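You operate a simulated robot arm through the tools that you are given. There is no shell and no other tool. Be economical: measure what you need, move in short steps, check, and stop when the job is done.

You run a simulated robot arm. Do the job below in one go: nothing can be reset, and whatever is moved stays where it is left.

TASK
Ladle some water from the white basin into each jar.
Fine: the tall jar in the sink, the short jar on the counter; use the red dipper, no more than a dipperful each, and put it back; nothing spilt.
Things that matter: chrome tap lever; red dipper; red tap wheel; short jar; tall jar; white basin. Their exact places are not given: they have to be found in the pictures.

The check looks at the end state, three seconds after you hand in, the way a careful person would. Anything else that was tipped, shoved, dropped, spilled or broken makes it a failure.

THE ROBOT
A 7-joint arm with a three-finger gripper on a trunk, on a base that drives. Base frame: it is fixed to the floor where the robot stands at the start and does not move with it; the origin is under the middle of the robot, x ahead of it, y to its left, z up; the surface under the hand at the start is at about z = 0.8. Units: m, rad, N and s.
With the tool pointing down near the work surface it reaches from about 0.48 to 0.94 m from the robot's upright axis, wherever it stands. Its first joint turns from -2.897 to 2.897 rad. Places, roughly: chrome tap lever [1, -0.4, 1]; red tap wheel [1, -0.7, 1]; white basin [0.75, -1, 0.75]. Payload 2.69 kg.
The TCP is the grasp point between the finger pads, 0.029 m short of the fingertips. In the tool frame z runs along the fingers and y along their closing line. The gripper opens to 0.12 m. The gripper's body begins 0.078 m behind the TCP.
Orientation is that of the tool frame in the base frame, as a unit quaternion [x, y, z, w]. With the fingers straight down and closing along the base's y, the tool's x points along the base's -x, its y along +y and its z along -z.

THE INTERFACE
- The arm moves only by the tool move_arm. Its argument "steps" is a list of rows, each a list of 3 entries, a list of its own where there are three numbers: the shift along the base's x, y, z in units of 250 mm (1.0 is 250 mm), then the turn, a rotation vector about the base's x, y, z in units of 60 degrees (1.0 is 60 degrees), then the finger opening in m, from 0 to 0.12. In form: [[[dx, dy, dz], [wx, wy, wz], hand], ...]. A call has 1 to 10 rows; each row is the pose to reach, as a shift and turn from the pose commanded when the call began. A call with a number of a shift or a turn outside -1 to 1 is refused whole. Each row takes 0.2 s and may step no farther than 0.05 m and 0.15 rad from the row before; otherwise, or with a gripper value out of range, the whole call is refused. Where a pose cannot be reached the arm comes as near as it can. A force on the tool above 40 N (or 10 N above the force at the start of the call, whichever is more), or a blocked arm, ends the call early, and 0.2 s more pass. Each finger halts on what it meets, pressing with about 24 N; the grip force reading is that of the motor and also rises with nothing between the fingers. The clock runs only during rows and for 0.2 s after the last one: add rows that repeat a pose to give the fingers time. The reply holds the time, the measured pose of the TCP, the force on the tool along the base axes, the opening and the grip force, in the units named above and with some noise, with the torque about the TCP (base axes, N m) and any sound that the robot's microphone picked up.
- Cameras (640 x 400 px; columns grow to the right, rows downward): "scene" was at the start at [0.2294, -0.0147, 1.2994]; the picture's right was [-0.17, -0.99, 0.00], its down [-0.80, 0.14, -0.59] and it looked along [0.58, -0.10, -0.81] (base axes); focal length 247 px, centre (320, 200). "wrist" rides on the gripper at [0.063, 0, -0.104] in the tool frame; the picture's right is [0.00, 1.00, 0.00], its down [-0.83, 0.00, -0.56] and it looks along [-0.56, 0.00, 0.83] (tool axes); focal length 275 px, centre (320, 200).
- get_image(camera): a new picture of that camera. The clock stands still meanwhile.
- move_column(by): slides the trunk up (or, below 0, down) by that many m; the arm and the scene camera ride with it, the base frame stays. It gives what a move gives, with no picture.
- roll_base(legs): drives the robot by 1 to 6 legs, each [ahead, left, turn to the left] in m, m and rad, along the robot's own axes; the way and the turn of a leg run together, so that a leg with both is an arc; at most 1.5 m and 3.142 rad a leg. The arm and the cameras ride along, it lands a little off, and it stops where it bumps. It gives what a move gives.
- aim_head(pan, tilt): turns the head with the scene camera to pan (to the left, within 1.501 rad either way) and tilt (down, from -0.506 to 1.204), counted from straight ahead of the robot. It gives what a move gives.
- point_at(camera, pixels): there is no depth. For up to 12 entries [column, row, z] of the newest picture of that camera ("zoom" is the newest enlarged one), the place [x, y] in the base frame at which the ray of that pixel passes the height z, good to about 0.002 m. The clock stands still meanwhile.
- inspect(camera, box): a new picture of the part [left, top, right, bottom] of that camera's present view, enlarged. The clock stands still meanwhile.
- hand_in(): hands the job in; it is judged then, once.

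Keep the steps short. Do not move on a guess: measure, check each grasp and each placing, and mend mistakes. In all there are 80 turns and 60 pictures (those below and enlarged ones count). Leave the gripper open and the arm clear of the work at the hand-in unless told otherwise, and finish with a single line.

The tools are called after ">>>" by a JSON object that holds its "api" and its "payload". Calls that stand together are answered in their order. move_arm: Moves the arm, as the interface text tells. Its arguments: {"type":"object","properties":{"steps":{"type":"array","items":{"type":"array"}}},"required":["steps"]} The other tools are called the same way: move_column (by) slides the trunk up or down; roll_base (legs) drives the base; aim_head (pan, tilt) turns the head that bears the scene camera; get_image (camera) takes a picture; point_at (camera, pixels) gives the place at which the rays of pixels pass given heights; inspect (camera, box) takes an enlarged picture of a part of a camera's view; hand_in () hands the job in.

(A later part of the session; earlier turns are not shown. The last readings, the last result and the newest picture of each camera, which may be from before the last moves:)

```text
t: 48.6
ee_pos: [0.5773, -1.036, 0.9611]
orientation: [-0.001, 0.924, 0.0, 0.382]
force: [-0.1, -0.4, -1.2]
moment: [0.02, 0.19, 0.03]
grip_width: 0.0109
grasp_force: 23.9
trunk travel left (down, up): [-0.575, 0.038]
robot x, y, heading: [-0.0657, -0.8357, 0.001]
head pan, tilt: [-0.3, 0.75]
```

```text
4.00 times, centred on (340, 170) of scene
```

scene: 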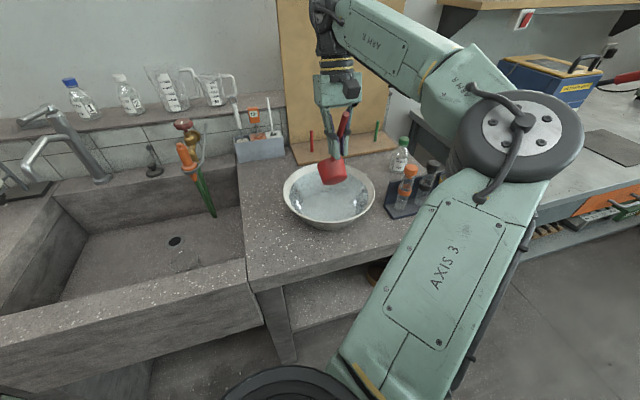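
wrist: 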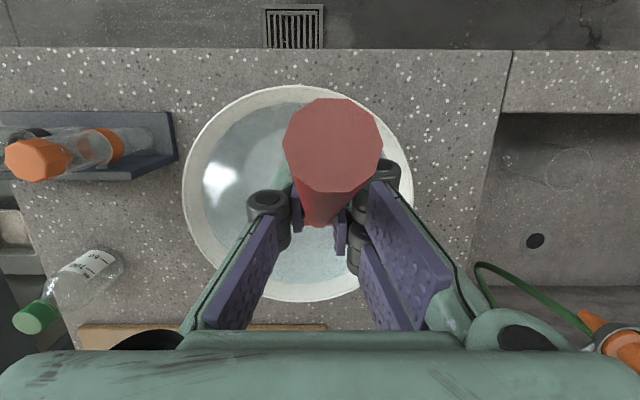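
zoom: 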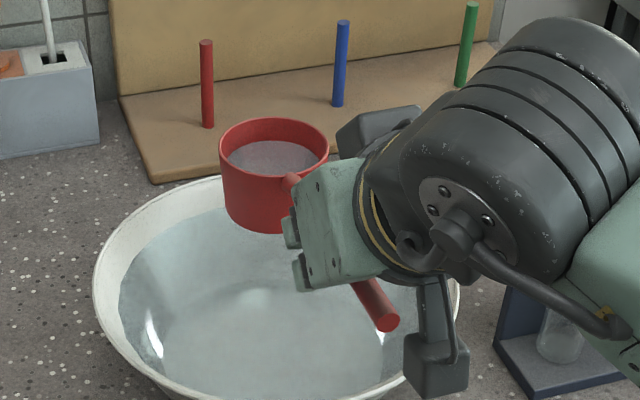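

The dipper is level and a bit over half full. I'll carry it slowly left toward the sink, raising it slightly.

>>> {"api": "move_arm", "payload": {"steps": [[[0, 0.03, 0.01], [0, 0, 0], 0.0], [[0, 0.09, 0.03], [0, 0, 0], 0.0], [[0, 0.18, 0.06], [0, 0, 0], 0.0], [[0, 0.29, 0.08], [0, 0, 0], 0.0], [[0, 0.4, 0.08], [0, 0, 0], 0.0], [[0, 0.51, 0.08], [0, 0, 0], 0.0], [[0, 0.62, 0.08], [0, 0, 0], 0.0], [[0, 0.73, 0.08], [0, 0, 0], 0.0], [[0, 0.84, 0.08], [0, 0, 0], 0.0], [[0, 0.94, 0.08], [0, 0, 0], 0.0]]}}

>>> {"api": "move_arm", "payload": {"steps": [[[0, 0.1, 0], [0, 0, 0], 0.0], [[0, 0.2, 0], [0, 0, 0], 0.0], [[0, 0.3, 0], [0, 0, 0], 0.0], [[-0.01, 0.4, 0], [0, 0, 0], 0.0], [[-0.03, 0.5, 0], [0, 0, 0], 0.0], [[-0.05, 0.58, 0], [0, 0, 0], 0.0], [[-0.06, 0.64, 0], [0, 0, 0], 0.0], [[-0.06, 0.68, 0], [0, 0, 0], 0.0], [[-0.06, 0.68, 0], [0, 0, 0], 0.0]]}}

>>> {"api": "aim_head", "payload": {"pan": 0.1, "tilt": 0.85}}

>>> {"api": "get_image", "payload": {"camera": "scene"}}

>>> {"api": "get_image", "payload": {"camera": "wrist"}}

```text
t: 50.8
ee_pos: [0.5784, -0.8016, 0.9797]
orientation: [0.0, 0.924, 0.0, 0.382]
force: [0.8, 0.6, -1.7]
moment: [0.0, 0.17, -0.02]
grip_width: 0.011
grasp_force: 24.0
trunk travel left (down, up): [-0.575, 0.038]
robot x, y, heading: [-0.0695, -0.8357, 0.006]
head pan, tilt: [-0.3, 0.75]
```

```text
t: 52.8
ee_pos: [0.5619, -0.6327, 0.9803]
orientation: [-0.001, 0.924, 0.0, 0.382]
force: [0.1, 0.6, -2.5]
moment: [0.02, 0.16, -0.01]
grip_width: 0.0111
grasp_force: 24.6
trunk travel left (down, up): [-0.575, 0.038]
robot x, y, heading: [-0.0664, -0.838, 0.004]
head pan, tilt: [-0.3, 0.75]
```

```text
t: 53.7
ee_pos: [0.5621, -0.6318, 0.9798]
orientation: [-0.001, 0.924, 0.001, 0.382]
force: [0.1, 0.3, -2.1]
moment: [0.01, 0.17, 0.01]
grip_width: 0.0109
grasp_force: 24.3
trunk travel left (down, up): [-0.575, 0.038]
robot x, y, heading: [-0.0687, -0.8373, 0.002]
head pan, tilt: [0.099, 0.85]
```

```text
28 pictures are left
```

scene: 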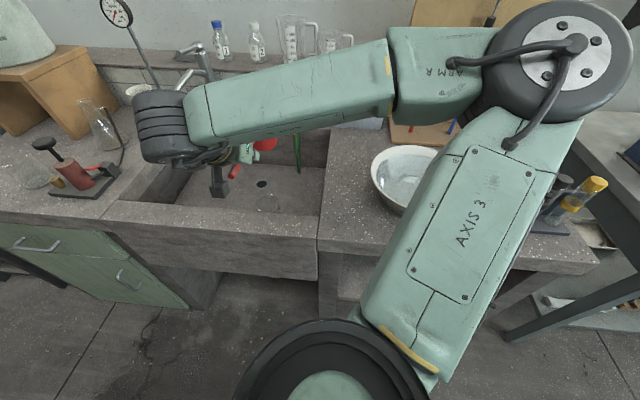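

```text
27 pictures are left
```

wrist: 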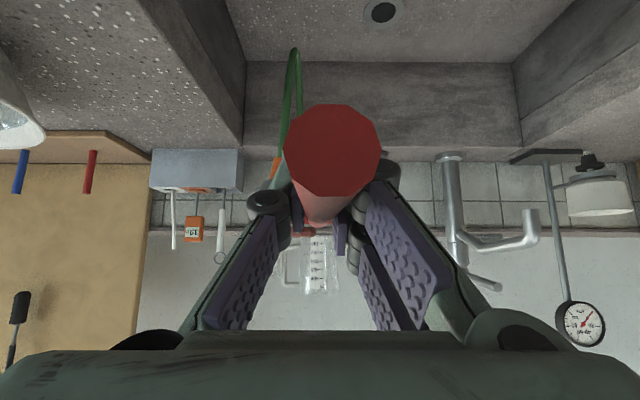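

The dipper is over the sink. I need a second fix on the jar mouth, so I'll enlarge the area behind the front wall near (230,195).

>>> {"api": "inspect", "payload": {"camera": "scene", "box": [170, 130, 330, 230]}}

```text
4.00 times, centred on (250, 180) of scene
```

zoom: 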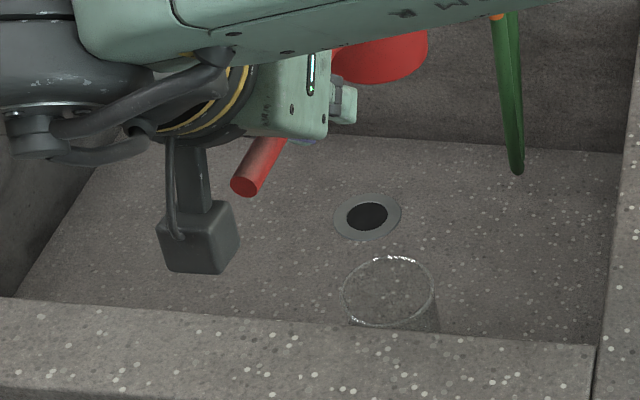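

The jar's rim ellipse is visible from (343,292) to (434,292), top (390,257), bottom (390,327). I'll measure it at several heights.

>>> {"api": "point_at", "payload": {"camera": "zoom", "pixels": [[343, 292, 0.7], [434, 292, 0.7], [390, 257, 0.7], [388, 327, 0.7], [343, 292, 0.72], [434, 292, 0.72], [390, 257, 0.72], [388, 327, 0.72], [367, 216, 0.6], [300, 327, 0.8], [595, 345, 0.8], [388, 327, 0.74]]}}

```text
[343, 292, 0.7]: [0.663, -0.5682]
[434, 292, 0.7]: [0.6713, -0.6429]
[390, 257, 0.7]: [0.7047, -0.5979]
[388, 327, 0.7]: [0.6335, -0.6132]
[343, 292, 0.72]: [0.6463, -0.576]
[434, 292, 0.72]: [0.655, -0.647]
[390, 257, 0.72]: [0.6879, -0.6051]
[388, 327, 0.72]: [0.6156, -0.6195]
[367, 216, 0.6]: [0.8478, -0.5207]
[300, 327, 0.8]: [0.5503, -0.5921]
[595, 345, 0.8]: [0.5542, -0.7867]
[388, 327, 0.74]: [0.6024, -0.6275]
```

Two views agree: the tall jar's mouth is at (0.648,-0.613), rim z≈0.72, radius about 0.036. I'll bring the dipper to a 20° pitch, which is below the pouring angle, with its lip just over the mouth and the hand clear of the front wall.

>>> {"api": "move_arm", "payload": {"steps": [[[-0.03, 0.02, -0.03], [0, 0.04, 0], 0.0], [[-0.07, 0.04, -0.1], [0, 0.1, 0], 0.0], [[-0.12, 0.06, -0.18], [0, 0.17, 0], 0.0], [[-0.16, 0.075, -0.28], [0, 0.24, 0], 0.0], [[-0.18, 0.075, -0.38], [0, 0.3, 0], 0.0], [[-0.18, 0.075, -0.46], [0, 0.333, 0], 0.0], [[-0.18, 0.075, -0.49], [0, 0.333, 0], 0.0], [[-0.18, 0.075, -0.49], [0, 0.333, 0], 0.0]]}}

>>> {"api": "inspect", "payload": {"camera": "scene", "box": [170, 130, 330, 230]}}

```text
t: 55.5
ee_pos: [0.5166, -0.6137, 0.8583]
orientation: [-0.001, 0.976, 0.001, 0.216]
force: [-0.6, 0.3, -1.9]
moment: [-0.01, 0.15, 0.04]
grip_width: 0.0109
grasp_force: 24.3
trunk travel left (down, up): [-0.575, 0.038]
robot x, y, heading: [-0.0664, -0.8351, 0.001]
head pan, tilt: [0.099, 0.85]
```

```text
4.00 times, centred on (250, 180) of scene
```

zoom: 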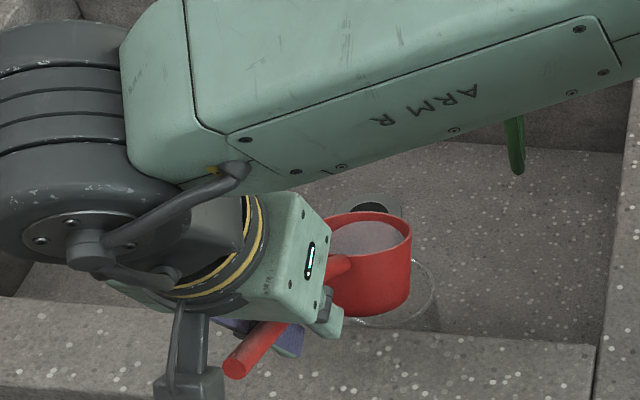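

The cup is at 20°, water still inside. I'll check its alignment: the right edge of its rim at zoom (411,232) and its far lip at (368,213).

>>> {"api": "point_at", "payload": {"camera": "zoom", "pixels": [[411, 232, 0.832], [322, 222, 0.83], [366, 212, 0.82], [434, 292, 0.72]]}}

```text
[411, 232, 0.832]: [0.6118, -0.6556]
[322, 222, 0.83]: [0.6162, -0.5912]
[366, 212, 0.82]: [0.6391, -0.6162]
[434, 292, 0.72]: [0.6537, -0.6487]
```

The cup centre is about 5 mm to the right, so I'll shift +y 5 mm. Then I'll pour slowly from 20° to 45°, keeping the lip over the mouth.

>>> {"api": "move_arm", "payload": {"steps": [[[0.005, 0.02, -0.004], [0, 0.083, 0], 0.0], [[0.01, 0.02, -0.008], [0, 0.16, 0], 0.0], [[0.025, 0.02, -0.01], [0, 0.2, 0], 0.0], [[0.04, 0.02, -0.012], [0, 0.235, 0], 0.0], [[0.05, 0.02, -0.014], [0, 0.265, 0], 0.0], [[0.065, 0.02, -0.016], [0, 0.3, 0], 0.0], [[0.08, 0.02, -0.018], [0, 0.335, 0], 0.0], [[0.09, 0.02, -0.019], [0, 0.37, 0], 0.0], [[0.11, 0.02, -0.02], [0, 0.417, 0], 0.0], [[0.11, 0.02, -0.02], [0, 0.417, 0], 0.0]]}}

>>> {"api": "inspect", "payload": {"camera": "scene", "box": [170, 130, 330, 230]}}

```text
t: 57.7
ee_pos: [0.5435, -0.6066, 0.8545]
orientation: [-0.002, 1.0, 0.002, 0.0]
force: [-6.5, 0.3, 17.3]
moment: [-0.01, -0.4, 0.0]
grip_width: 0.011
grasp_force: 24.0
trunk travel left (down, up): [-0.575, 0.038]
robot x, y, heading: [-0.0701, -0.8356, 0.009]
head pan, tilt: [0.099, 0.85]
```

```text
4.00 times, centred on (250, 180) of scene
```

zoom: 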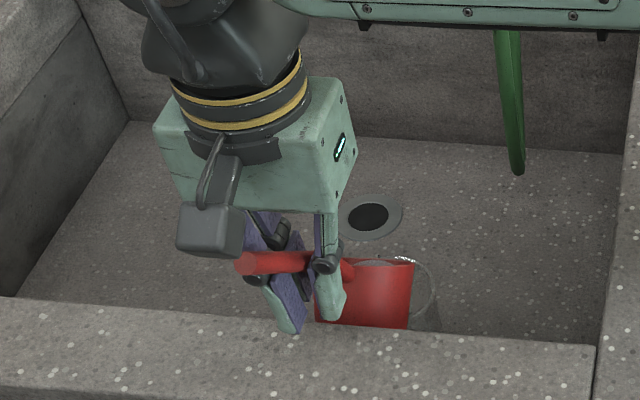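

There is an unexpected upward force of 17 N: the cup's lower edge is probably resting on the jar's rim. I'll raise straight up 15 mm and check.

>>> {"api": "move_arm", "payload": {"steps": [[[0, 0, 0.03], [0, 0, 0], 0.0], [[0, 0, 0.06], [0, 0, 0], 0.0], [[0, 0, 0.06], [0, 0, 0], 0.0]]}}

>>> {"api": "inspect", "payload": {"camera": "scene", "box": [210, 160, 300, 220]}}

>>> {"api": "get_image", "payload": {"camera": "wrist"}}

```text
t: 58.5
ee_pos: [0.5445, -0.6083, 0.8685]
orientation: [-0.001, 1.0, 0.0, -0.001]
force: [0.0, -0.3, -1.8]
moment: [-0.01, 0.05, -0.01]
grip_width: 0.0109
grasp_force: 23.5
trunk travel left (down, up): [-0.575, 0.038]
robot x, y, heading: [-0.0684, -0.8389, 0.003]
head pan, tilt: [0.099, 0.85]
```

```text
6.67 times, centred on (255, 190) of scene
```

zoom: 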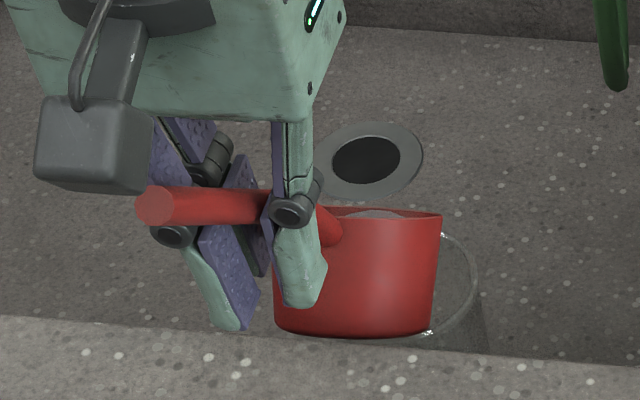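

```text
22 pictures are left
```

wrist: 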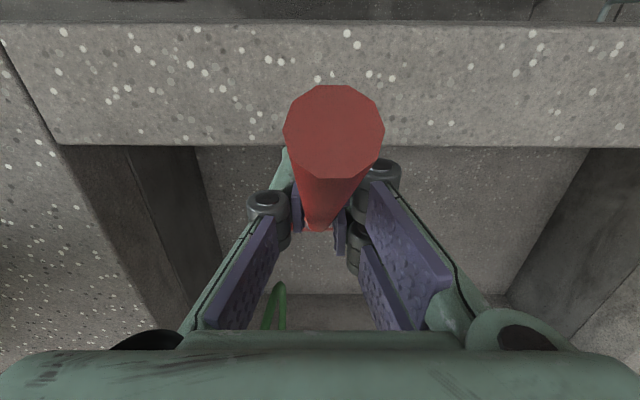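

The contact is gone and the torque has dropped, so water has left the cup. I'll rotate it back up, lift away and look into the jar and around it.

>>> {"api": "move_arm", "payload": {"steps": [[[0, 0, 0.04], [0, -0.06, 0], 0.0], [[-0.02, 0, 0.1], [0, -0.16, 0], 0.0], [[-0.04, 0, 0.18], [0, -0.28, 0], 0.0], [[-0.06, 0, 0.28], [0, -0.4, 0], 0.0], [[-0.06, 0.08, 0.4], [0, -0.52, 0], 0.0], [[-0.06, 0.2, 0.5], [0, -0.64, 0], 0.0], [[-0.06, 0.32, 0.52], [0, -0.75, 0], 0.0], [[-0.06, 0.4, 0.52], [0, -0.75, 0], 0.0], [[-0.06, 0.4, 0.52], [0, -0.75, 0], 0.0]]}}

>>> {"api": "inspect", "payload": {"camera": "scene", "box": [170, 120, 330, 230]}}

```text
t: 60.5
ee_pos: [0.5283, -0.5077, 0.9973]
orientation: [-0.001, 0.924, 0.0, 0.383]
force: [0.3, 0.0, -1.4]
moment: [-0.01, 0.13, 0.03]
grip_width: 0.0111
grasp_force: 24.1
trunk travel left (down, up): [-0.575, 0.038]
robot x, y, heading: [-0.0665, -0.8339, 0.004]
head pan, tilt: [0.099, 0.85]
```

```text
3.64 times, centred on (250, 175) of scene
```

zoom: 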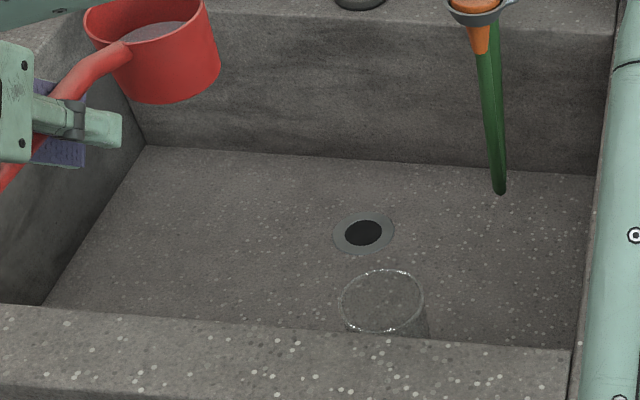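

The jar hasn't moved and nothing shows wet around it. To look into the jar over the wall, I'll raise the trunk and drive forward 0.065 m to the original base distance.

>>> {"api": "move_column", "payload": {"by": 0.036}}

>>> {"api": "roll_base", "payload": {"legs": [[0.065, 0, 0]]}}

>>> {"api": "aim_head", "payload": {"pan": 0.4, "tilt": 0.95}}

>>> {"api": "inspect", "payload": {"camera": "scene", "box": [200, 80, 420, 240]}}

```text
t: 61.3
ee_pos: [0.5278, -0.5078, 1.033]
orientation: [-0.001, 0.924, 0.0, 0.382]
force: [0.2, -0.5, -1.4]
moment: [-0.01, 0.14, -0.03]
grip_width: 0.0108
grasp_force: 24.1
trunk travel left (down, up): [-0.611, 0.002]
robot x, y, heading: [-0.0691, -0.8355, 0.011]
head pan, tilt: [0.099, 0.85]
```

```text
t: 62.3
ee_pos: [0.5941, -0.5086, 1.0332]
orientation: [-0.001, 0.924, 0.001, 0.382]
force: [0.2, 0.1, -2.4]
moment: [0.0, 0.16, -0.03]
grip_width: 0.0107
grasp_force: 23.7
trunk travel left (down, up): [-0.611, 0.002]
robot x, y, heading: [-0.0038, -0.8339, 0.003]
head pan, tilt: [0.099, 0.85]
```

```text
t: 63.1
ee_pos: [0.5937, -0.508, 1.0332]
orientation: [0.0, 0.924, -0.001, 0.382]
force: [-0.2, 0.4, -0.9]
moment: [0.06, 0.11, -0.03]
grip_width: 0.0107
grasp_force: 23.8
trunk travel left (down, up): [-0.611, 0.002]
robot x, y, heading: [-0.004, -0.8316, 0.003]
head pan, tilt: [0.4, 0.949]
```

```text
2.50 times, centred on (310, 160) of scene
```

zoom: 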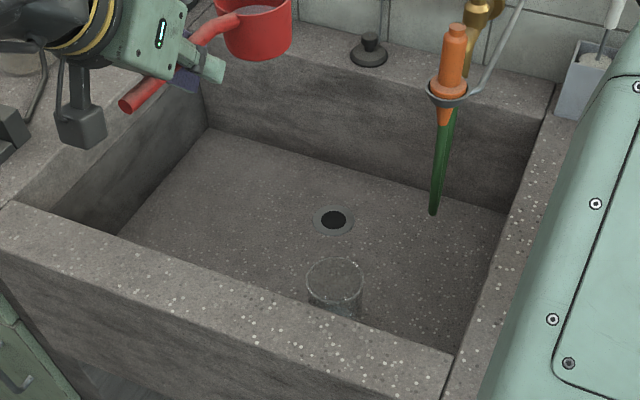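

Something bluish shows in the jar near (316,200). I'll zoom in more.

>>> {"api": "inspect", "payload": {"camera": "scene", "box": [292, 175, 342, 207]}}

```text
12.50 times, centred on (317, 191) of scene
```

zoom: 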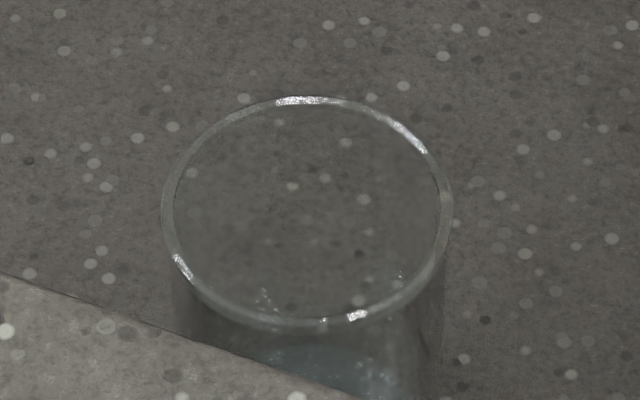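

There is some water in the tall jar. About a third of the dipper is left, still part of the same dipperful, so I'll pour that in too with 15 mm more clearance. First I'll pitch to 40° above the mouth.

>>> {"api": "move_arm", "payload": {"steps": [[[-0.03, -0.06, -0.02], [0, 0.08, 0], 0.0], [[-0.06, -0.15, -0.06], [0, 0.16, 0], 0.0], [[-0.1, -0.25, -0.14], [0, 0.26, 0], 0.0], [[-0.14, -0.35, -0.24], [0, 0.36, 0], 0.0], [[-0.17, -0.4, -0.36], [0, 0.46, 0], 0.0], [[-0.19, -0.4, -0.46], [0, 0.56, 0], 0.0], [[-0.196, -0.4, -0.532], [0, 0.64, 0], 0.0], [[-0.196, -0.4, -0.57], [0, 0.667, 0], 0.0], [[-0.196, -0.4, -0.57], [0, 0.667, 0], 0.0]]}}

>>> {"api": "inspect", "payload": {"camera": "scene", "box": [250, 130, 380, 220]}}

```text
t: 65.1
ee_pos: [0.5453, -0.6086, 0.8912]
orientation: [-0.001, 0.999, 0.001, 0.043]
force: [0.0, 0.7, -1.5]
moment: [0.0, 0.06, -0.01]
grip_width: 0.0108
grasp_force: 23.7
trunk travel left (down, up): [-0.611, 0.002]
robot x, y, heading: [-0.0062, -0.838, 0.001]
head pan, tilt: [0.4, 0.949]
```

```text
4.44 times, centred on (315, 175) of scene
```

zoom: 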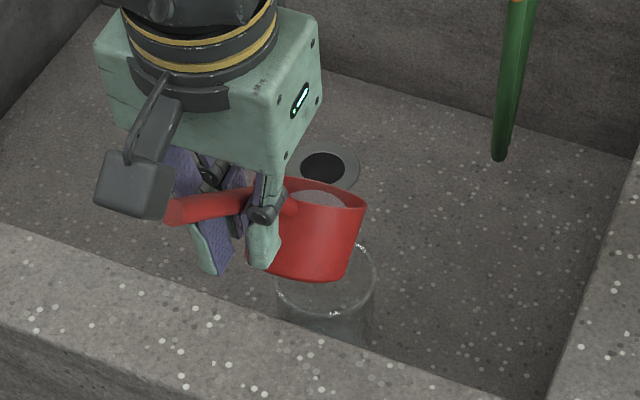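

The cup is pitched above the mouth with some water inside. I'll check where its front lip really is, in case the dipper turned in the grip on contact.

>>> {"api": "point_at", "payload": {"camera": "zoom", "pixels": [[330, 186, 0.814], [330, 186, 0.83], [366, 206, 0.83], [366, 206, 0.814], [275, 300, 0.72], [374, 285, 0.72], [325, 250, 0.72], [330, 314, 0.72], [168, 212, 0.95], [168, 212, 0.93]]}}

```text
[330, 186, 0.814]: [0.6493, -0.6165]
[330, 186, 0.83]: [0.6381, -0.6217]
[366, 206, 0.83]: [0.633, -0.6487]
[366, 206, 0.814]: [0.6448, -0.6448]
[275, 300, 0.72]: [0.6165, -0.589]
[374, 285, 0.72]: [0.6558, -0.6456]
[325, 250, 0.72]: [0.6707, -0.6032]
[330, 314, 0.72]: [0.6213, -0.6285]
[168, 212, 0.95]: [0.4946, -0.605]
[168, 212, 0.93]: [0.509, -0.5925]
```

No slip: the handle end is where it should be, the lip is at (0.647,-0.617) and the jar centre at about (0.643,-0.615). I'll pour the remainder slowly, pitching to 85°.

>>> {"api": "move_arm", "payload": {"steps": [[[0.01, 0, -0.016], [0, 0.08, 0], 0.0], [[0.024, 0, -0.032], [0, 0.167, 0], 0.0], [[0.06, 0, -0.026], [0, 0.24, 0], 0.0], [[0.096, 0, -0.02], [0, 0.333, 0], 0.0], [[0.135, 0, -0.008], [0, 0.417, 0], 0.0], [[0.172, 0, 0.004], [0, 0.5, 0], 0.0], [[0.235, 0, 0.01], [0, 0.625, 0], 0.0], [[0.3, 0, 0.016], [0, 0.75, 0], 0.0], [[0.3, 0, 0.016], [0, 0.75, 0], 0.0], [[0.3, 0, 0.016], [0, 0.75, 0], 0.0]]}}

>>> {"api": "inspect", "payload": {"camera": "scene", "box": [250, 130, 380, 220]}}

```text
t: 67.3
ee_pos: [0.6208, -0.6078, 0.8951]
orientation: [0.0, 0.939, 0.001, -0.344]
force: [0.4, -1.0, -0.8]
moment: [-0.03, -0.04, 0.01]
grip_width: 0.0105
grasp_force: 23.9
trunk travel left (down, up): [-0.611, 0.002]
robot x, y, heading: [-0.004, -0.8353, 0.006]
head pan, tilt: [0.4, 0.949]
```

```text
4.44 times, centred on (315, 175) of scene
```

zoom: 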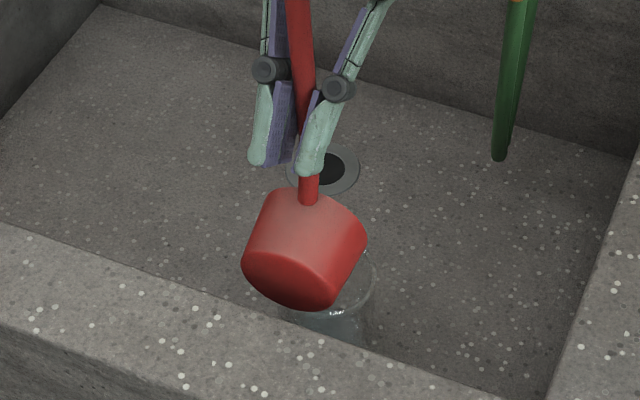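

The dipper is empty and the surroundings are dry. I'll lift, rotate back partway and check the jar with the wrist camera.

>>> {"api": "move_arm", "payload": {"steps": [[[0, 0, 0.06], [0, 0, 0], 0.0], [[0, 0.04, 0.2], [0, -0.1, 0], 0.0], [[0, 0.2, 0.28], [0, -0.2, 0], 0.0], [[0, 0.36, 0.36], [0, -0.3, 0], 0.0], [[0, 0.5, 0.4], [0, -0.4, 0], 0.0], [[0, 0.5, 0.4], [0, -0.4, 0], 0.0]]}}

>>> {"api": "get_image", "payload": {"camera": "wrist"}}

```text
t: 68.7
ee_pos: [0.6199, -0.4825, 0.9949]
orientation: [0.001, 0.99, 0.001, -0.14]
force: [0.5, -0.7, -0.6]
moment: [-0.02, 0.0, 0.03]
grip_width: 0.0108
grasp_force: 23.9
trunk travel left (down, up): [-0.611, 0.002]
robot x, y, heading: [-0.0035, -0.8353, 0.006]
head pan, tilt: [0.4, 0.949]
```

```text
16 pictures are left
```

wrist: 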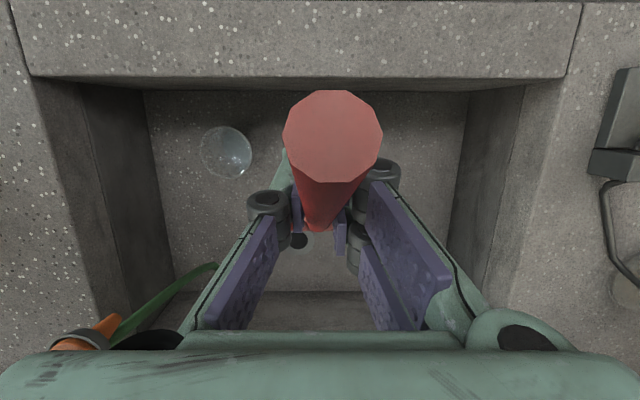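

Water is clearly visible in the tall jar and the sink is dry. For the second scoop I'll raise and swing the tipped, empty dipper right to the basin.

>>> {"api": "move_arm", "payload": {"steps": [[[0, -0.06, 0.16], [0, 0, 0], 0.0], [[-0.01, -0.22, 0.24], [0, 0, 0], 0.0], [[-0.01, -0.41, 0.24], [0, 0, 0], 0.0], [[-0.01, -0.6, 0.24], [0, 0, 0], 0.0], [[-0.01, -0.79, 0.24], [0, 0, 0], 0.0], [[-0.01, -0.98, 0.24], [0, 0, 0], 0.0]]}}

>>> {"api": "move_arm", "payload": {"steps": [[[0, -0.19, 0], [0, 0, 0], 0.0], [[0, -0.38, 0], [0, 0, 0], 0.0], [[0, -0.57, 0], [0, 0, 0], 0.0], [[0, -0.76, 0], [0, 0, 0], 0.0], [[-0.01, -0.95, 0], [0, 0, 0], 0.0], [[-0.01, -0.95, 0], [0, 0, 0], 0.0]]}}

>>> {"api": "aim_head", "payload": {"pan": -0.3, "tilt": 0.8}}

>>> {"api": "get_image", "payload": {"camera": "scene"}}

```text
t: 70.1
ee_pos: [0.6148, -0.7288, 1.0568]
orientation: [-0.002, 0.99, 0.001, -0.14]
force: [-1.5, -0.4, -1.8]
moment: [0.0, 0.0, 0.02]
grip_width: 0.0108
grasp_force: 24.4
trunk travel left (down, up): [-0.611, 0.002]
robot x, y, heading: [-0.004, -0.8343, 0.0]
head pan, tilt: [0.4, 0.949]
```

```text
t: 71.5
ee_pos: [0.6123, -0.9652, 1.0525]
orientation: [-0.001, 0.99, 0.002, -0.14]
force: [0.0, -0.4, -1.0]
moment: [-0.01, 0.01, -0.03]
grip_width: 0.0107
grasp_force: 24.0
trunk travel left (down, up): [-0.611, 0.002]
robot x, y, heading: [-0.0022, -0.8332, 0.003]
head pan, tilt: [0.4, 0.949]
```

```text
t: 72.5
ee_pos: [0.614, -0.9644, 1.0527]
orientation: [-0.001, 0.99, 0.002, -0.14]
force: [0.0, 0.1, -0.9]
moment: [0.05, 0.01, 0.02]
grip_width: 0.0102
grasp_force: 23.7
trunk travel left (down, up): [-0.611, 0.002]
robot x, y, heading: [-0.0052, -0.8312, 0.005]
head pan, tilt: [-0.3, 0.799]
```

```text
15 pictures are left
```

scene: 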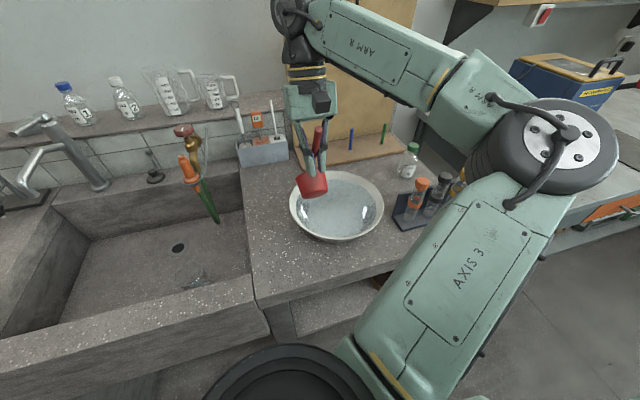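

The jar shows water at (195,282), and the cup is above the basin's left side. I'll move to the basin centre and dip to the same depth as before.

>>> {"api": "move_arm", "payload": {"steps": [[[0, -0.15, 0], [0, 0, 0], 0.0], [[0, -0.286, 0], [0, 0, 0], 0.0], [[0, -0.286, -0.15], [0, 0, 0], 0.0], [[0, -0.286, -0.28], [0, 0, 0], 0.0], [[0, -0.286, -0.36], [0, 0, 0], 0.0], [[0, -0.286, -0.41], [0, 0, 0], 0.0], [[0, -0.286, -0.437], [0, 0, 0], 0.0], [[0, -0.286, -0.437], [0, 0, 0], 0.0]]}}

```text
t: 74.3
ee_pos: [0.6162, -1.037, 0.9458]
orientation: [-0.001, 0.99, 0.001, -0.14]
force: [0.3, 0.7, -1.7]
moment: [0.04, 0.08, 0.01]
grip_width: 0.0108
grasp_force: 24.3
trunk travel left (down, up): [-0.611, 0.002]
robot x, y, heading: [-0.0032, -0.8349, 0.008]
head pan, tilt: [-0.3, 0.799]
```

The cup is dipped as before. I'll rotate it up with the lip at the surface and lift it level, a touch lower to allow for the water already taken.

>>> {"api": "move_arm", "payload": {"steps": [[[-0.035, 0, -0.03], [0, -0.12, 0], 0.0], [[-0.07, 0, -0.06], [0, -0.24, 0], 0.0], [[-0.099, 0, -0.086], [0, -0.352, 0], 0.0], [[-0.099, 0, -0.086], [0, -0.352, 0], 0.0], [[-0.107, 0, -0.065], [0, -0.4, 0], 0.0], [[-0.115, 0, -0.025], [0, -0.45, 0], 0.0], [[-0.122, 0, 0.015], [0, -0.5, 0], 0.0], [[-0.13, 0, 0.065], [0, -0.56, 0], 0.0], [[-0.13, 0, 0.12], [0, -0.6, 0], 0.0], [[-0.13, 0, 0.12], [0, -0.6, 0], 0.0]]}}

>>> {"api": "move_arm", "payload": {"steps": [[[-0.01, 0, 0.0], [0, -0.08, 0], 0.0], [[-0.015, 0, -0.01], [0, -0.17, 0], 0.0], [[-0.02, 0, -0.02], [0, -0.26, 0], 0.0], [[-0.024, 0, -0.03], [0, -0.34, 0], 0.0], [[-0.026, 0, -0.03], [0, -0.419, 0], 0.0], [[-0.026, 0, -0.03], [0, -0.419, 0], 0.0]]}}

>>> {"api": "inspect", "payload": {"camera": "scene", "box": [260, 110, 420, 240]}}

```text
t: 76.5
ee_pos: [0.5832, -1.0375, 0.9756]
orientation: [-0.001, 0.985, 0.001, 0.174]
force: [0.1, -0.1, -1.8]
moment: [0.01, 0.16, 0.02]
grip_width: 0.0106
grasp_force: 23.8
trunk travel left (down, up): [-0.611, 0.002]
robot x, y, heading: [-0.0008, -0.8374, 0.005]
head pan, tilt: [-0.3, 0.799]
```

```text
t: 77.9
ee_pos: [0.5761, -1.0374, 0.9687]
orientation: [0.0, 0.924, 0.0, 0.382]
force: [0.5, -0.6, -1.8]
moment: [0.0, 0.17, -0.01]
grip_width: 0.0104
grasp_force: 24.4
trunk travel left (down, up): [-0.611, 0.002]
robot x, y, heading: [-0.0016, -0.8331, 0.004]
head pan, tilt: [-0.3, 0.799]
```

```text
3.08 times, centred on (340, 175) of scene
```

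zoom: 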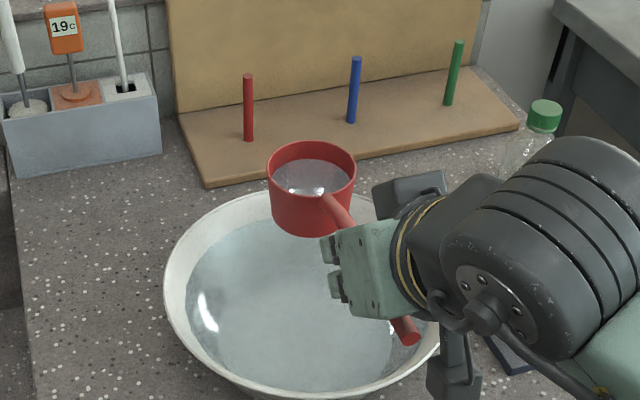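

The dipper is level and about half full. I'll raise it to clear the burner and swing it slowly to the left of centre before driving.

>>> {"api": "move_arm", "payload": {"steps": [[[0, 0.02, 0.04], [0, 0, 0], 0.0], [[0, 0.08, 0.14], [0, 0, 0], 0.0], [[0, 0.18, 0.26], [0, 0, 0], 0.0], [[0, 0.3, 0.38], [0, 0, 0], 0.0], [[-0.02, 0.43, 0.48], [0, 0, 0], 0.0], [[-0.04, 0.56, 0.54], [0, 0, 0], 0.0], [[-0.06, 0.69, 0.56], [0, 0, 0], 0.0], [[-0.08, 0.82, 0.56], [0, 0, 0], 0.0], [[-0.1, 0.92, 0.56], [0, 0, 0], 0.0], [[-0.1, 0.98, 0.56], [0, 0, 0], 0.0]]}}

>>> {"api": "roll_base", "payload": {"legs": [[-0.12, 0, 0], [0, 0.4, 0], [0, 0.4, 0]]}}

>>> {"api": "aim_head", "payload": {"pan": 0.1, "tilt": 0.85}}

>>> {"api": "get_image", "payload": {"camera": "scene"}}

```text
t: 80.1
ee_pos: [0.5502, -0.7912, 1.108]
orientation: [-0.001, 0.924, 0.001, 0.384]
force: [-0.3, -0.9, -2.3]
moment: [-0.01, 0.16, 0.02]
grip_width: 0.0104
grasp_force: 24.0
trunk travel left (down, up): [-0.611, 0.002]
robot x, y, heading: [-0.0061, -0.8335, 0.006]
head pan, tilt: [-0.3, 0.799]
```

```text
t: 87.9
ee_pos: [0.4263, 0.0103, 1.1087]
orientation: [-0.003, 0.924, 0.001, 0.383]
force: [0.4, 0.1, -2.5]
moment: [0.04, 0.19, -0.02]
grip_width: 0.0105
grasp_force: 24.2
trunk travel left (down, up): [-0.611, 0.002]
robot x, y, heading: [-0.1247, -0.0358, 0.011]
head pan, tilt: [-0.3, 0.799]
```

```text
t: 88.8
ee_pos: [0.4259, 0.0101, 1.1082]
orientation: [-0.004, 0.924, 0.002, 0.383]
force: [0.3, -0.4, -2.6]
moment: [-0.02, 0.17, 0.02]
grip_width: 0.0106
grasp_force: 24.4
trunk travel left (down, up): [-0.611, 0.002]
robot x, y, heading: [-0.126, -0.0353, 0.007]
head pan, tilt: [0.099, 0.85]
```

```text
13 pictures are left
```

scene: 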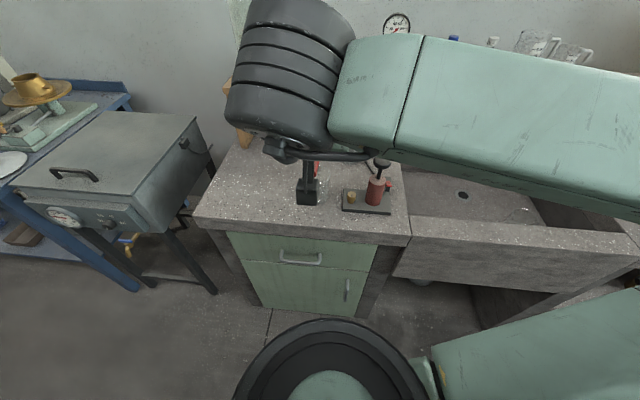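

No water was lost on the way: the torque is unchanged. The short jar is at (0.595,0.036), rim z≈0.885. I'll bring the dipper over it at a 20° pitch, lip at about z=0.96, and check alignment.

>>> {"api": "move_arm", "payload": {"steps": [[[0.02, 0.02, -0.03], [0, 0.03, 0], 0.0], [[0.05, 0.05, -0.1], [0, 0.08, 0], 0.0], [[0.08, 0.08, -0.18], [0, 0.14, 0], 0.0], [[0.11, 0.11, -0.26], [0, 0.2, 0], 0.0], [[0.14, 0.122, -0.34], [0, 0.26, 0], 0.0], [[0.16, 0.122, -0.4], [0, 0.31, 0], 0.0], [[0.168, 0.122, -0.432], [0, 0.333, 0], 0.0], [[0.168, 0.122, -0.432], [0, 0.333, 0], 0.0]]}}

>>> {"api": "aim_head", "payload": {"pan": 0.25, "tilt": 0.9}}

>>> {"api": "get_image", "payload": {"camera": "scene"}}

```text
t: 90.5
ee_pos: [0.4694, 0.0413, 1.0002]
orientation: [-0.003, 0.976, 0.002, 0.218]
force: [-0.3, -0.1, -0.7]
moment: [0.03, 0.13, -0.02]
grip_width: 0.0105
grasp_force: 24.1
trunk travel left (down, up): [-0.611, 0.002]
robot x, y, heading: [-0.1283, -0.0339, 0.009]
head pan, tilt: [0.099, 0.85]
```

```text
t: 91.2
ee_pos: [0.4695, 0.0402, 0.9994]
orientation: [-0.003, 0.976, 0.002, 0.217]
force: [-0.8, 0.3, -2.0]
moment: [-0.01, 0.12, 0.0]
grip_width: 0.0104
grasp_force: 23.6
trunk travel left (down, up): [-0.611, 0.002]
robot x, y, heading: [-0.1274, -0.0357, 0.007]
head pan, tilt: [0.25, 0.901]
```

```text
12 pictures are left
```

scene: 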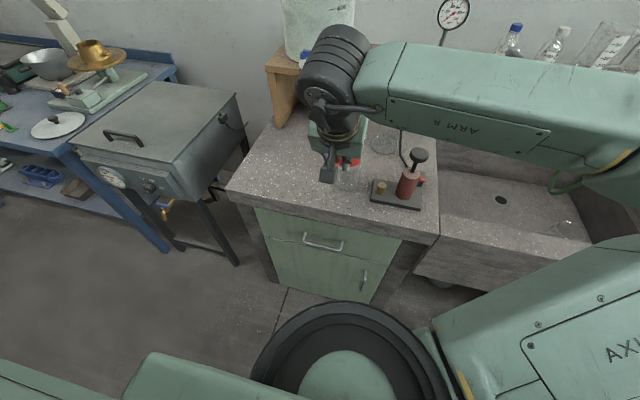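

I'll zoom in around the cup and jar at (345,170).

>>> {"api": "inspect", "payload": {"camera": "scene", "box": [305, 130, 405, 200]}}

```text
5.71 times, centred on (355, 165) of scene
```

zoom: 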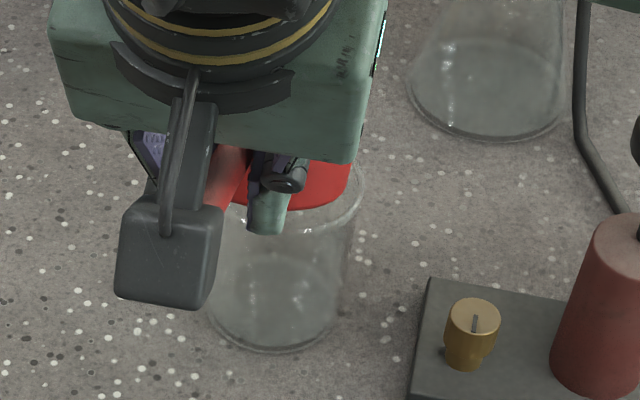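

The jar's rim right edge is at zoom (363,192), and its base spans (207,305) to (347,300). I'll measure the jar from this view.

>>> {"api": "point_at", "payload": {"camera": "zoom", "pixels": [[363, 192, 0.885], [207, 305, 0.803], [347, 298, 0.803], [275, 352, 0.8], [300, 238, 0.885], [350, 170, 0.93], [350, 170, 0.95]]}}

```text
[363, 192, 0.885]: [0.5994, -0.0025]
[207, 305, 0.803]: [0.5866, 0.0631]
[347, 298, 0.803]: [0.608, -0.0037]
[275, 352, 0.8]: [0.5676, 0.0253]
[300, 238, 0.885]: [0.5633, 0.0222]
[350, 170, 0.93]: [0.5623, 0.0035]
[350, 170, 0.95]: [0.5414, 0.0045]
```

The jar is centred at (0.597,0.033) and the cup at y≈0.038, so I'll shift -4 mm. Then I'll pour slowly, keeping the lip fixed over the mouth.

>>> {"api": "move_arm", "payload": {"steps": [[[0.014, -0.016, 0.018], [0, 0.083, 0], 0.0], [[0.028, -0.016, 0.037], [0, 0.167, 0], 0.0], [[0.04, -0.016, 0.05], [0, 0.21, 0], 0.0], [[0.05, -0.016, 0.063], [0, 0.25, 0], 0.0], [[0.062, -0.016, 0.077], [0, 0.29, 0], 0.0], [[0.074, -0.016, 0.09], [0, 0.333, 0], 0.0], [[0.094, -0.016, 0.105], [0, 0.39, 0], 0.0], [[0.114, -0.016, 0.12], [0, 0.44, 0], 0.0], [[0.134, -0.016, 0.134], [0, 0.5, 0], 0.0], [[0.134, -0.016, 0.134], [0, 0.5, 0], 0.0]]}}

>>> {"api": "inspect", "payload": {"camera": "scene", "box": [305, 130, 405, 200]}}

```text
t: 93.5
ee_pos: [0.5031, 0.037, 1.0341]
orientation: [-0.003, 0.999, 0.002, -0.044]
force: [0.0, 0.7, -1.9]
moment: [-0.01, 0.06, -0.01]
grip_width: 0.0101
grasp_force: 23.9
trunk travel left (down, up): [-0.611, 0.002]
robot x, y, heading: [-0.1249, -0.0331, 0.013]
head pan, tilt: [0.25, 0.901]
```

```text
5.71 times, centred on (355, 165) of scene
```

zoom: 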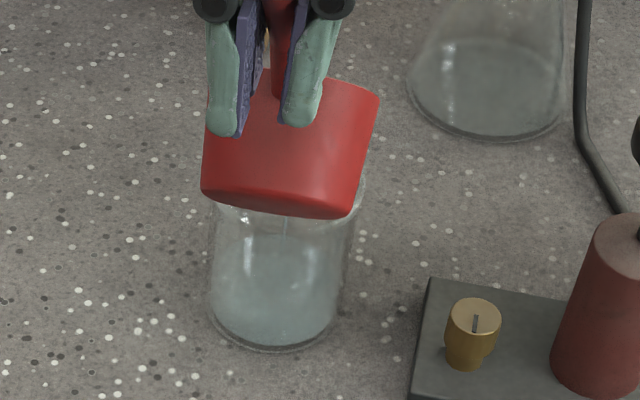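

The stream is falling into the jar and water is collecting there. I'll continue to 85° to empty the cup, then wait for it to finish dripping.

>>> {"api": "move_arm", "payload": {"steps": [[[0.036, 0, 0.017], [0, 0.083, 0], 0.0], [[0.072, 0, 0.034], [0, 0.167, 0], 0.0], [[0.11, 0, 0.044], [0, 0.25, 0], 0.0], [[0.148, 0, 0.054], [0, 0.333, 0], 0.0], [[0.21, 0, 0.06], [0, 0.46, 0], 0.0], [[0.276, 0, 0.066], [0, 0.583, 0], 0.0], [[0.276, 0, 0.066], [0, 0.583, 0], 0.0], [[0.276, 0, 0.066], [0, 0.583, 0], 0.0], [[0.276, 0, 0.066], [0, 0.583, 0], 0.0], [[0.276, 0, 0.066], [0, 0.583, 0], 0.0]]}}

>>> {"api": "inspect", "payload": {"camera": "scene", "box": [305, 130, 405, 200]}}

```text
t: 95.7
ee_pos: [0.5436, 0.0376, 1.0238]
orientation: [-0.001, 0.941, 0.005, -0.339]
force: [-1.5, 0.7, 20.2]
moment: [0.04, -0.14, 0.04]
grip_width: 0.0106
grasp_force: 23.9
out of reach, approached as far as the arm can: row 6, 7, 8, 9, 10
trunk travel left (down, up): [-0.611, 0.002]
robot x, y, heading: [-0.1258, -0.0323, 0.01]
head pan, tilt: [0.25, 0.901]
```

```text
5.71 times, centred on (355, 165) of scene
```

zoom: 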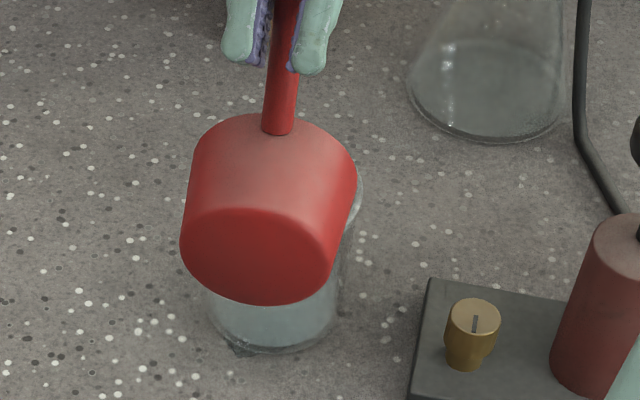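

The arm ran out of reach and the lip is pressing on the jar's near rim with 20 N. I'll lift it off straight up while easing the pitch back.

>>> {"api": "move_arm", "payload": {"steps": [[[0, 0, 0.06], [0, -0.04, 0], 0.0], [[0, 0, 0.14], [0, -0.14, 0], 0.0], [[0, 0, 0.24], [0, -0.26, 0], 0.0], [[0, 0, 0.36], [0, -0.38, 0], 0.0], [[0, 0, 0.36], [0, -0.38, 0], 0.0]]}}

>>> {"api": "inspect", "payload": {"camera": "scene", "box": [305, 130, 405, 200]}}

```text
t: 96.8
ee_pos: [0.5466, 0.0386, 1.1123]
orientation: [-0.002, 0.989, 0.003, -0.149]
force: [0.8, 0.2, -0.7]
moment: [0.0, 0.03, -0.01]
grip_width: 0.0103
grasp_force: 23.7
out of reach, approached as far as the arm can: row 1
trunk travel left (down, up): [-0.611, 0.002]
robot x, y, heading: [-0.1248, -0.0329, 0.011]
head pan, tilt: [0.25, 0.901]
```

```text
5.71 times, centred on (355, 165) of scene
```

zoom: 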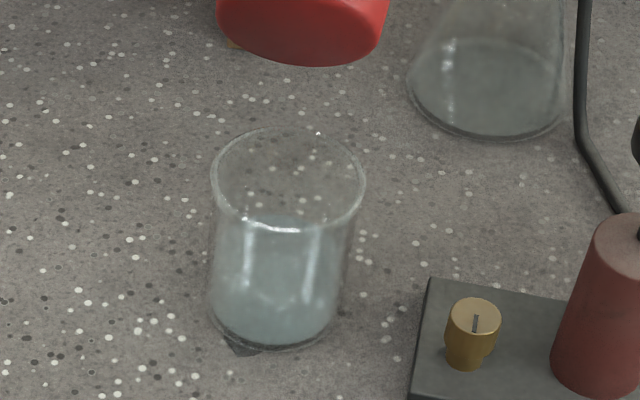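

The jar is upright, in place and holding water. There's a dark mark at its foot, zoom (243,347), so I'll look closer.

>>> {"api": "inspect", "payload": {"camera": "scene", "box": [325, 172, 365, 198]}}

```text
15.38 times, centred on (345, 185) of scene
```

zoom: 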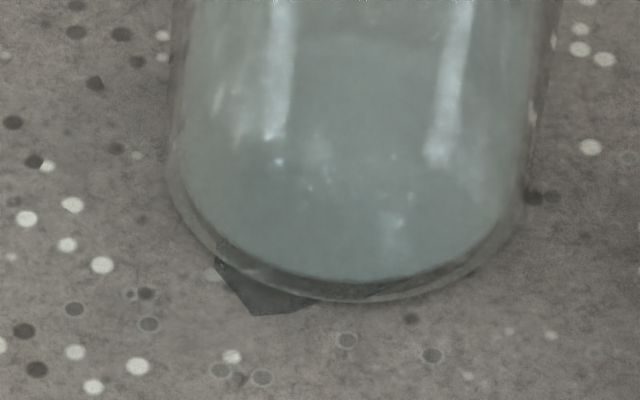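

There's a small dark patch about 1 cm wide at the foot of the jar. It may be a drop from the moment the lip touched the rim, and I have nothing to wipe it with. The jar is fine. I'll level the dipper and take it above its original place.

>>> {"api": "move_arm", "payload": {"steps": [[[0, 0.04, 0.02], [0, -0.12, 0], 0.0], [[0, 0.12, 0.02], [0, -0.24, 0], 0.0], [[-0.02, 0.22, 0.02], [0, -0.36, 0], 0.0], [[-0.05, 0.32, 0.02], [0, -0.48, 0], 0.0], [[-0.08, 0.42, 0.02], [0, -0.6, 0], 0.0], [[-0.11, 0.5, 0.0], [0, -0.72, 0], 0.0], [[-0.13, 0.523, -0.04], [0, -0.84, 0], 0.0], [[-0.147, 0.523, -0.1], [0, -0.96, 0], 0.0], [[-0.147, 0.523, -0.2], [0, -1.0, 0], 0.0], [[-0.147, 0.523, -0.3], [0, -1.0, 0], 0.0]]}}

```text
t: 99.0
ee_pos: [0.507, 0.1703, 1.0351]
orientation: [-0.003, 0.931, 0.002, 0.366]
force: [-0.1, 0.4, -1.7]
moment: [-0.04, 0.1, 0.02]
grip_width: 0.0103
grasp_force: 23.8
trunk travel left (down, up): [-0.611, 0.002]
robot x, y, heading: [-0.127, -0.0377, 0.01]
head pan, tilt: [0.25, 0.901]
```

I'm above the spot. I'll take out the last 2° of pitch and lower to 15 mm above the resting height.

>>> {"api": "move_arm", "payload": {"steps": [[[0.006, -0.004, -0.15], [0, -0.034, 0], 0.0], [[0.012, -0.004, -0.32], [0, -0.034, 0], 0.0], [[0.012, -0.004, -0.49], [0, -0.034, 0], 0.0], [[0.012, -0.004, -0.61], [0, -0.034, 0], 0.0], [[0.012, -0.004, -0.69], [0, -0.034, 0], 0.0], [[0.012, -0.004, -0.69], [0, -0.034, 0], 0.0]]}}

>>> {"api": "inspect", "payload": {"camera": "scene", "box": [240, 110, 400, 220]}}

```text
t: 100.5
ee_pos: [0.511, 0.168, 0.8652]
orientation: [-0.003, 0.925, 0.002, 0.381]
force: [0.4, 0.0, -0.8]
moment: [-0.01, 0.08, 0.01]
grip_width: 0.0107
grasp_force: 24.1
trunk travel left (down, up): [-0.611, 0.002]
robot x, y, heading: [-0.1249, -0.0346, 0.011]
head pan, tilt: [0.25, 0.901]
```

```text
3.64 times, centred on (320, 165) of scene
```

zoom: 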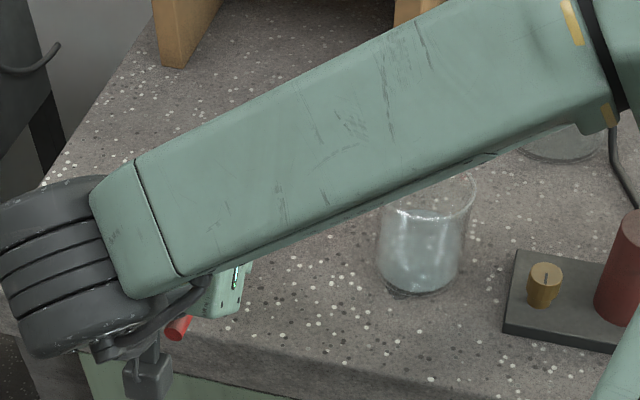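

The cup is hidden behind the arm, so I'll go by feel: lower in 2 mm steps down to the earlier resting height.

>>> {"api": "move_arm", "payload": {"steps": [[[0, 0.004, -0.03], [0, 0, 0], 0.0], [[0, 0.004, -0.05], [0, 0, 0], 0.0], [[0, 0.004, -0.06], [0, 0, 0], 0.0], [[0, 0.004, -0.066], [0, 0, 0], 0.0], [[0, 0.004, -0.066], [0, 0, 0], 0.0]]}}

>>> {"api": "get_image", "payload": {"camera": "wrist"}}

```text
t: 101.7
ee_pos: [0.5118, 0.1702, 0.8489]
orientation: [-0.004, 0.924, 0.002, 0.382]
force: [-0.2, -0.1, -1.0]
moment: [0.04, 0.08, -0.01]
grip_width: 0.0104
grasp_force: 24.2
trunk travel left (down, up): [-0.611, 0.002]
robot x, y, heading: [-0.1253, -0.0334, 0.008]
head pan, tilt: [0.25, 0.901]
```

```text
5 pictures are left
```

wrist: 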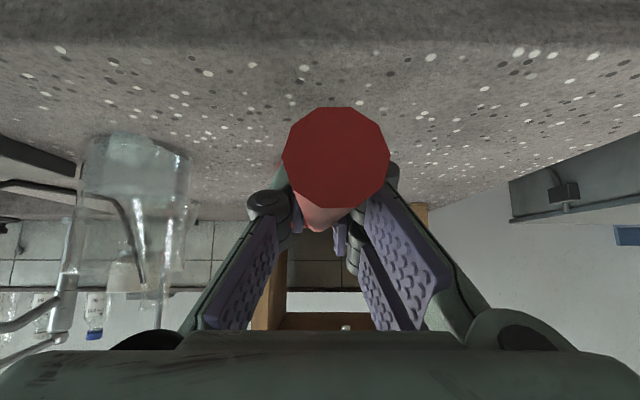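

The handle end sits about 20 px lower in this view than at the grasp, so the dipper slipped about 2.7° nose-down. I'll correct that pitch and lower until contact.

>>> {"api": "move_arm", "payload": {"steps": [[[0, 0, 0], [0, -0.045, 0], 0.0], [[0, 0, -0.006], [0, -0.045, 0], 0.0], [[0, 0, -0.012], [0, -0.045, 0], 0.0], [[0, 0, -0.012], [0, -0.045, 0], 0.0]]}}

```text
t: 102.7
ee_pos: [0.5111, 0.1692, 0.8445]
orientation: [-0.003, 0.915, 0.001, 0.403]
force: [0.7, 0.8, -0.9]
moment: [-0.01, 0.08, 0.02]
grip_width: 0.0106
grasp_force: 24.2
trunk travel left (down, up): [-0.611, 0.002]
robot x, y, heading: [-0.123, -0.0313, 0.008]
head pan, tilt: [0.25, 0.901]
```

No contact yet. I'll keep going in 1 mm steps.

>>> {"api": "move_arm", "payload": {"steps": [[[0, 0, -0.004], [0, 0, 0], 0.0], [[0, 0, -0.008], [0, 0, 0], 0.0], [[0, 0, -0.008], [0, 0, 0], 0.0]]}}

```text
t: 103.5
ee_pos: [0.5116, 0.1697, 0.8434]
orientation: [-0.004, 0.915, 0.002, 0.404]
force: [0.5, -0.1, -0.8]
moment: [0.01, 0.09, 0.0]
grip_width: 0.0106
grasp_force: 23.4
trunk travel left (down, up): [-0.611, 0.002]
robot x, y, heading: [-0.1274, -0.041, 0.009]
head pan, tilt: [0.25, 0.901]
```

Still free. The dipper has probably shifted up a few millimetres in the pads. I'll continue in 1 mm steps.

>>> {"api": "move_arm", "payload": {"steps": [[[0, 0, -0.004], [0, 0, 0], 0.0], [[0, 0, -0.008], [0, 0, 0], 0.0], [[0, 0, -0.012], [0, 0, 0], 0.0], [[0, 0, -0.012], [0, 0, 0], 0.0]]}}

```text
t: 104.5
ee_pos: [0.5111, 0.1706, 0.8419]
orientation: [-0.003, 0.914, 0.001, 0.405]
force: [-1.2, -1.0, 9.0]
moment: [0.02, -0.6, -0.08]
grip_width: 0.0103
grasp_force: 23.5
trunk travel left (down, up): [-0.611, 0.002]
robot x, y, heading: [-0.1253, -0.0346, 0.012]
head pan, tilt: [0.25, 0.901]
```

Contact is at 9 N, on the near side of the cup's base, so it's slightly nose-up. I'll undo the pitch correction while raising 2 mm, then release.

>>> {"api": "move_arm", "payload": {"steps": [[[0, 0, 0.008], [0, 0.02, 0], 0.0], [[0, 0, 0.009], [0, 0.04, 0], 0.0], [[0, 0, 0.009], [0, 0.04, 0], 0.0]]}}

```text
t: 105.2
ee_pos: [0.5115, 0.1691, 0.8421]
orientation: [-0.004, 0.923, 0.002, 0.385]
force: [3.8, -0.5, 7.1]
moment: [0.01, -0.58, -0.1]
grip_width: 0.0103
grasp_force: 24.0
trunk travel left (down, up): [-0.611, 0.002]
robot x, y, heading: [-0.1265, -0.0374, 0.012]
head pan, tilt: [0.25, 0.901]
```

The support is now under the cup's centre. I'll open the fingers and rise straight up.

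>>> {"api": "move_arm", "payload": {"steps": [[[0, 0, 0], [0, 0, 0], 0.02], [[0, 0, 0], [0, 0, 0], 0.04], [[0, 0, 0], [0, 0, 0], 0.06], [[0, 0, 0], [0, 0, 0], 0.08], [[0, 0, 0], [0, 0, 0], 0.08], [[0, 0, 0.1], [0, 0, 0], 0.08], [[0, 0, 0.28], [0, 0, 0], 0.08], [[0, 0, 0.46], [0, 0, 0], 0.08], [[0, 0, 0.64], [0, 0, 0], 0.08], [[0, 0, 0.8], [0, 0, 0], 0.08]]}}

>>> {"api": "roll_base", "payload": {"legs": [[-0.3, 0, 0]]}}

>>> {"api": "aim_head", "payload": {"pan": 0.15, "tilt": 0.7}}

>>> {"api": "get_image", "payload": {"camera": "scene"}}

```text
t: 107.5
ee_pos: [0.51, 0.1697, 1.0401]
orientation: [-0.003, 0.924, 0.001, 0.383]
force: [-0.4, 0.5, -0.8]
moment: [0.0, 0.03, -0.02]
grip_width: 0.08
grasp_force: 0.0
trunk travel left (down, up): [-0.611, 0.002]
robot x, y, heading: [-0.1226, -0.0375, 0.009]
head pan, tilt: [0.25, 0.901]
```

```text
t: 109.5
ee_pos: [0.2142, 0.1654, 1.0397]
orientation: [-0.003, 0.923, 0.001, 0.385]
force: [0.4, 0.8, 0.2]
moment: [0.05, 0.01, -0.04]
grip_width: 0.0802
grasp_force: 0.1
trunk travel left (down, up): [-0.611, 0.002]
robot x, y, heading: [-0.42, -0.0387, 0.007]
head pan, tilt: [0.25, 0.901]
```

```text
t: 110.2
ee_pos: [0.215, 0.1672, 1.0396]
orientation: [-0.003, 0.923, 0.001, 0.385]
force: [0.8, 1.0, 0.3]
moment: [0.01, 0.0, -0.03]
grip_width: 0.0801
grasp_force: 0.1
trunk travel left (down, up): [-0.611, 0.002]
robot x, y, heading: [-0.4227, -0.0385, 0.008]
head pan, tilt: [0.15, 0.7]
```

```text
4 pictures are left
```

scene: 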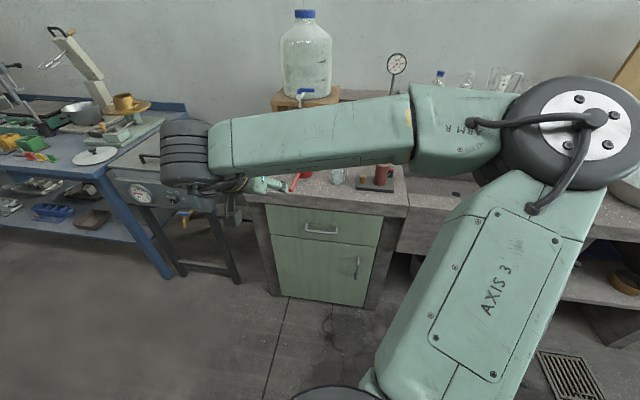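

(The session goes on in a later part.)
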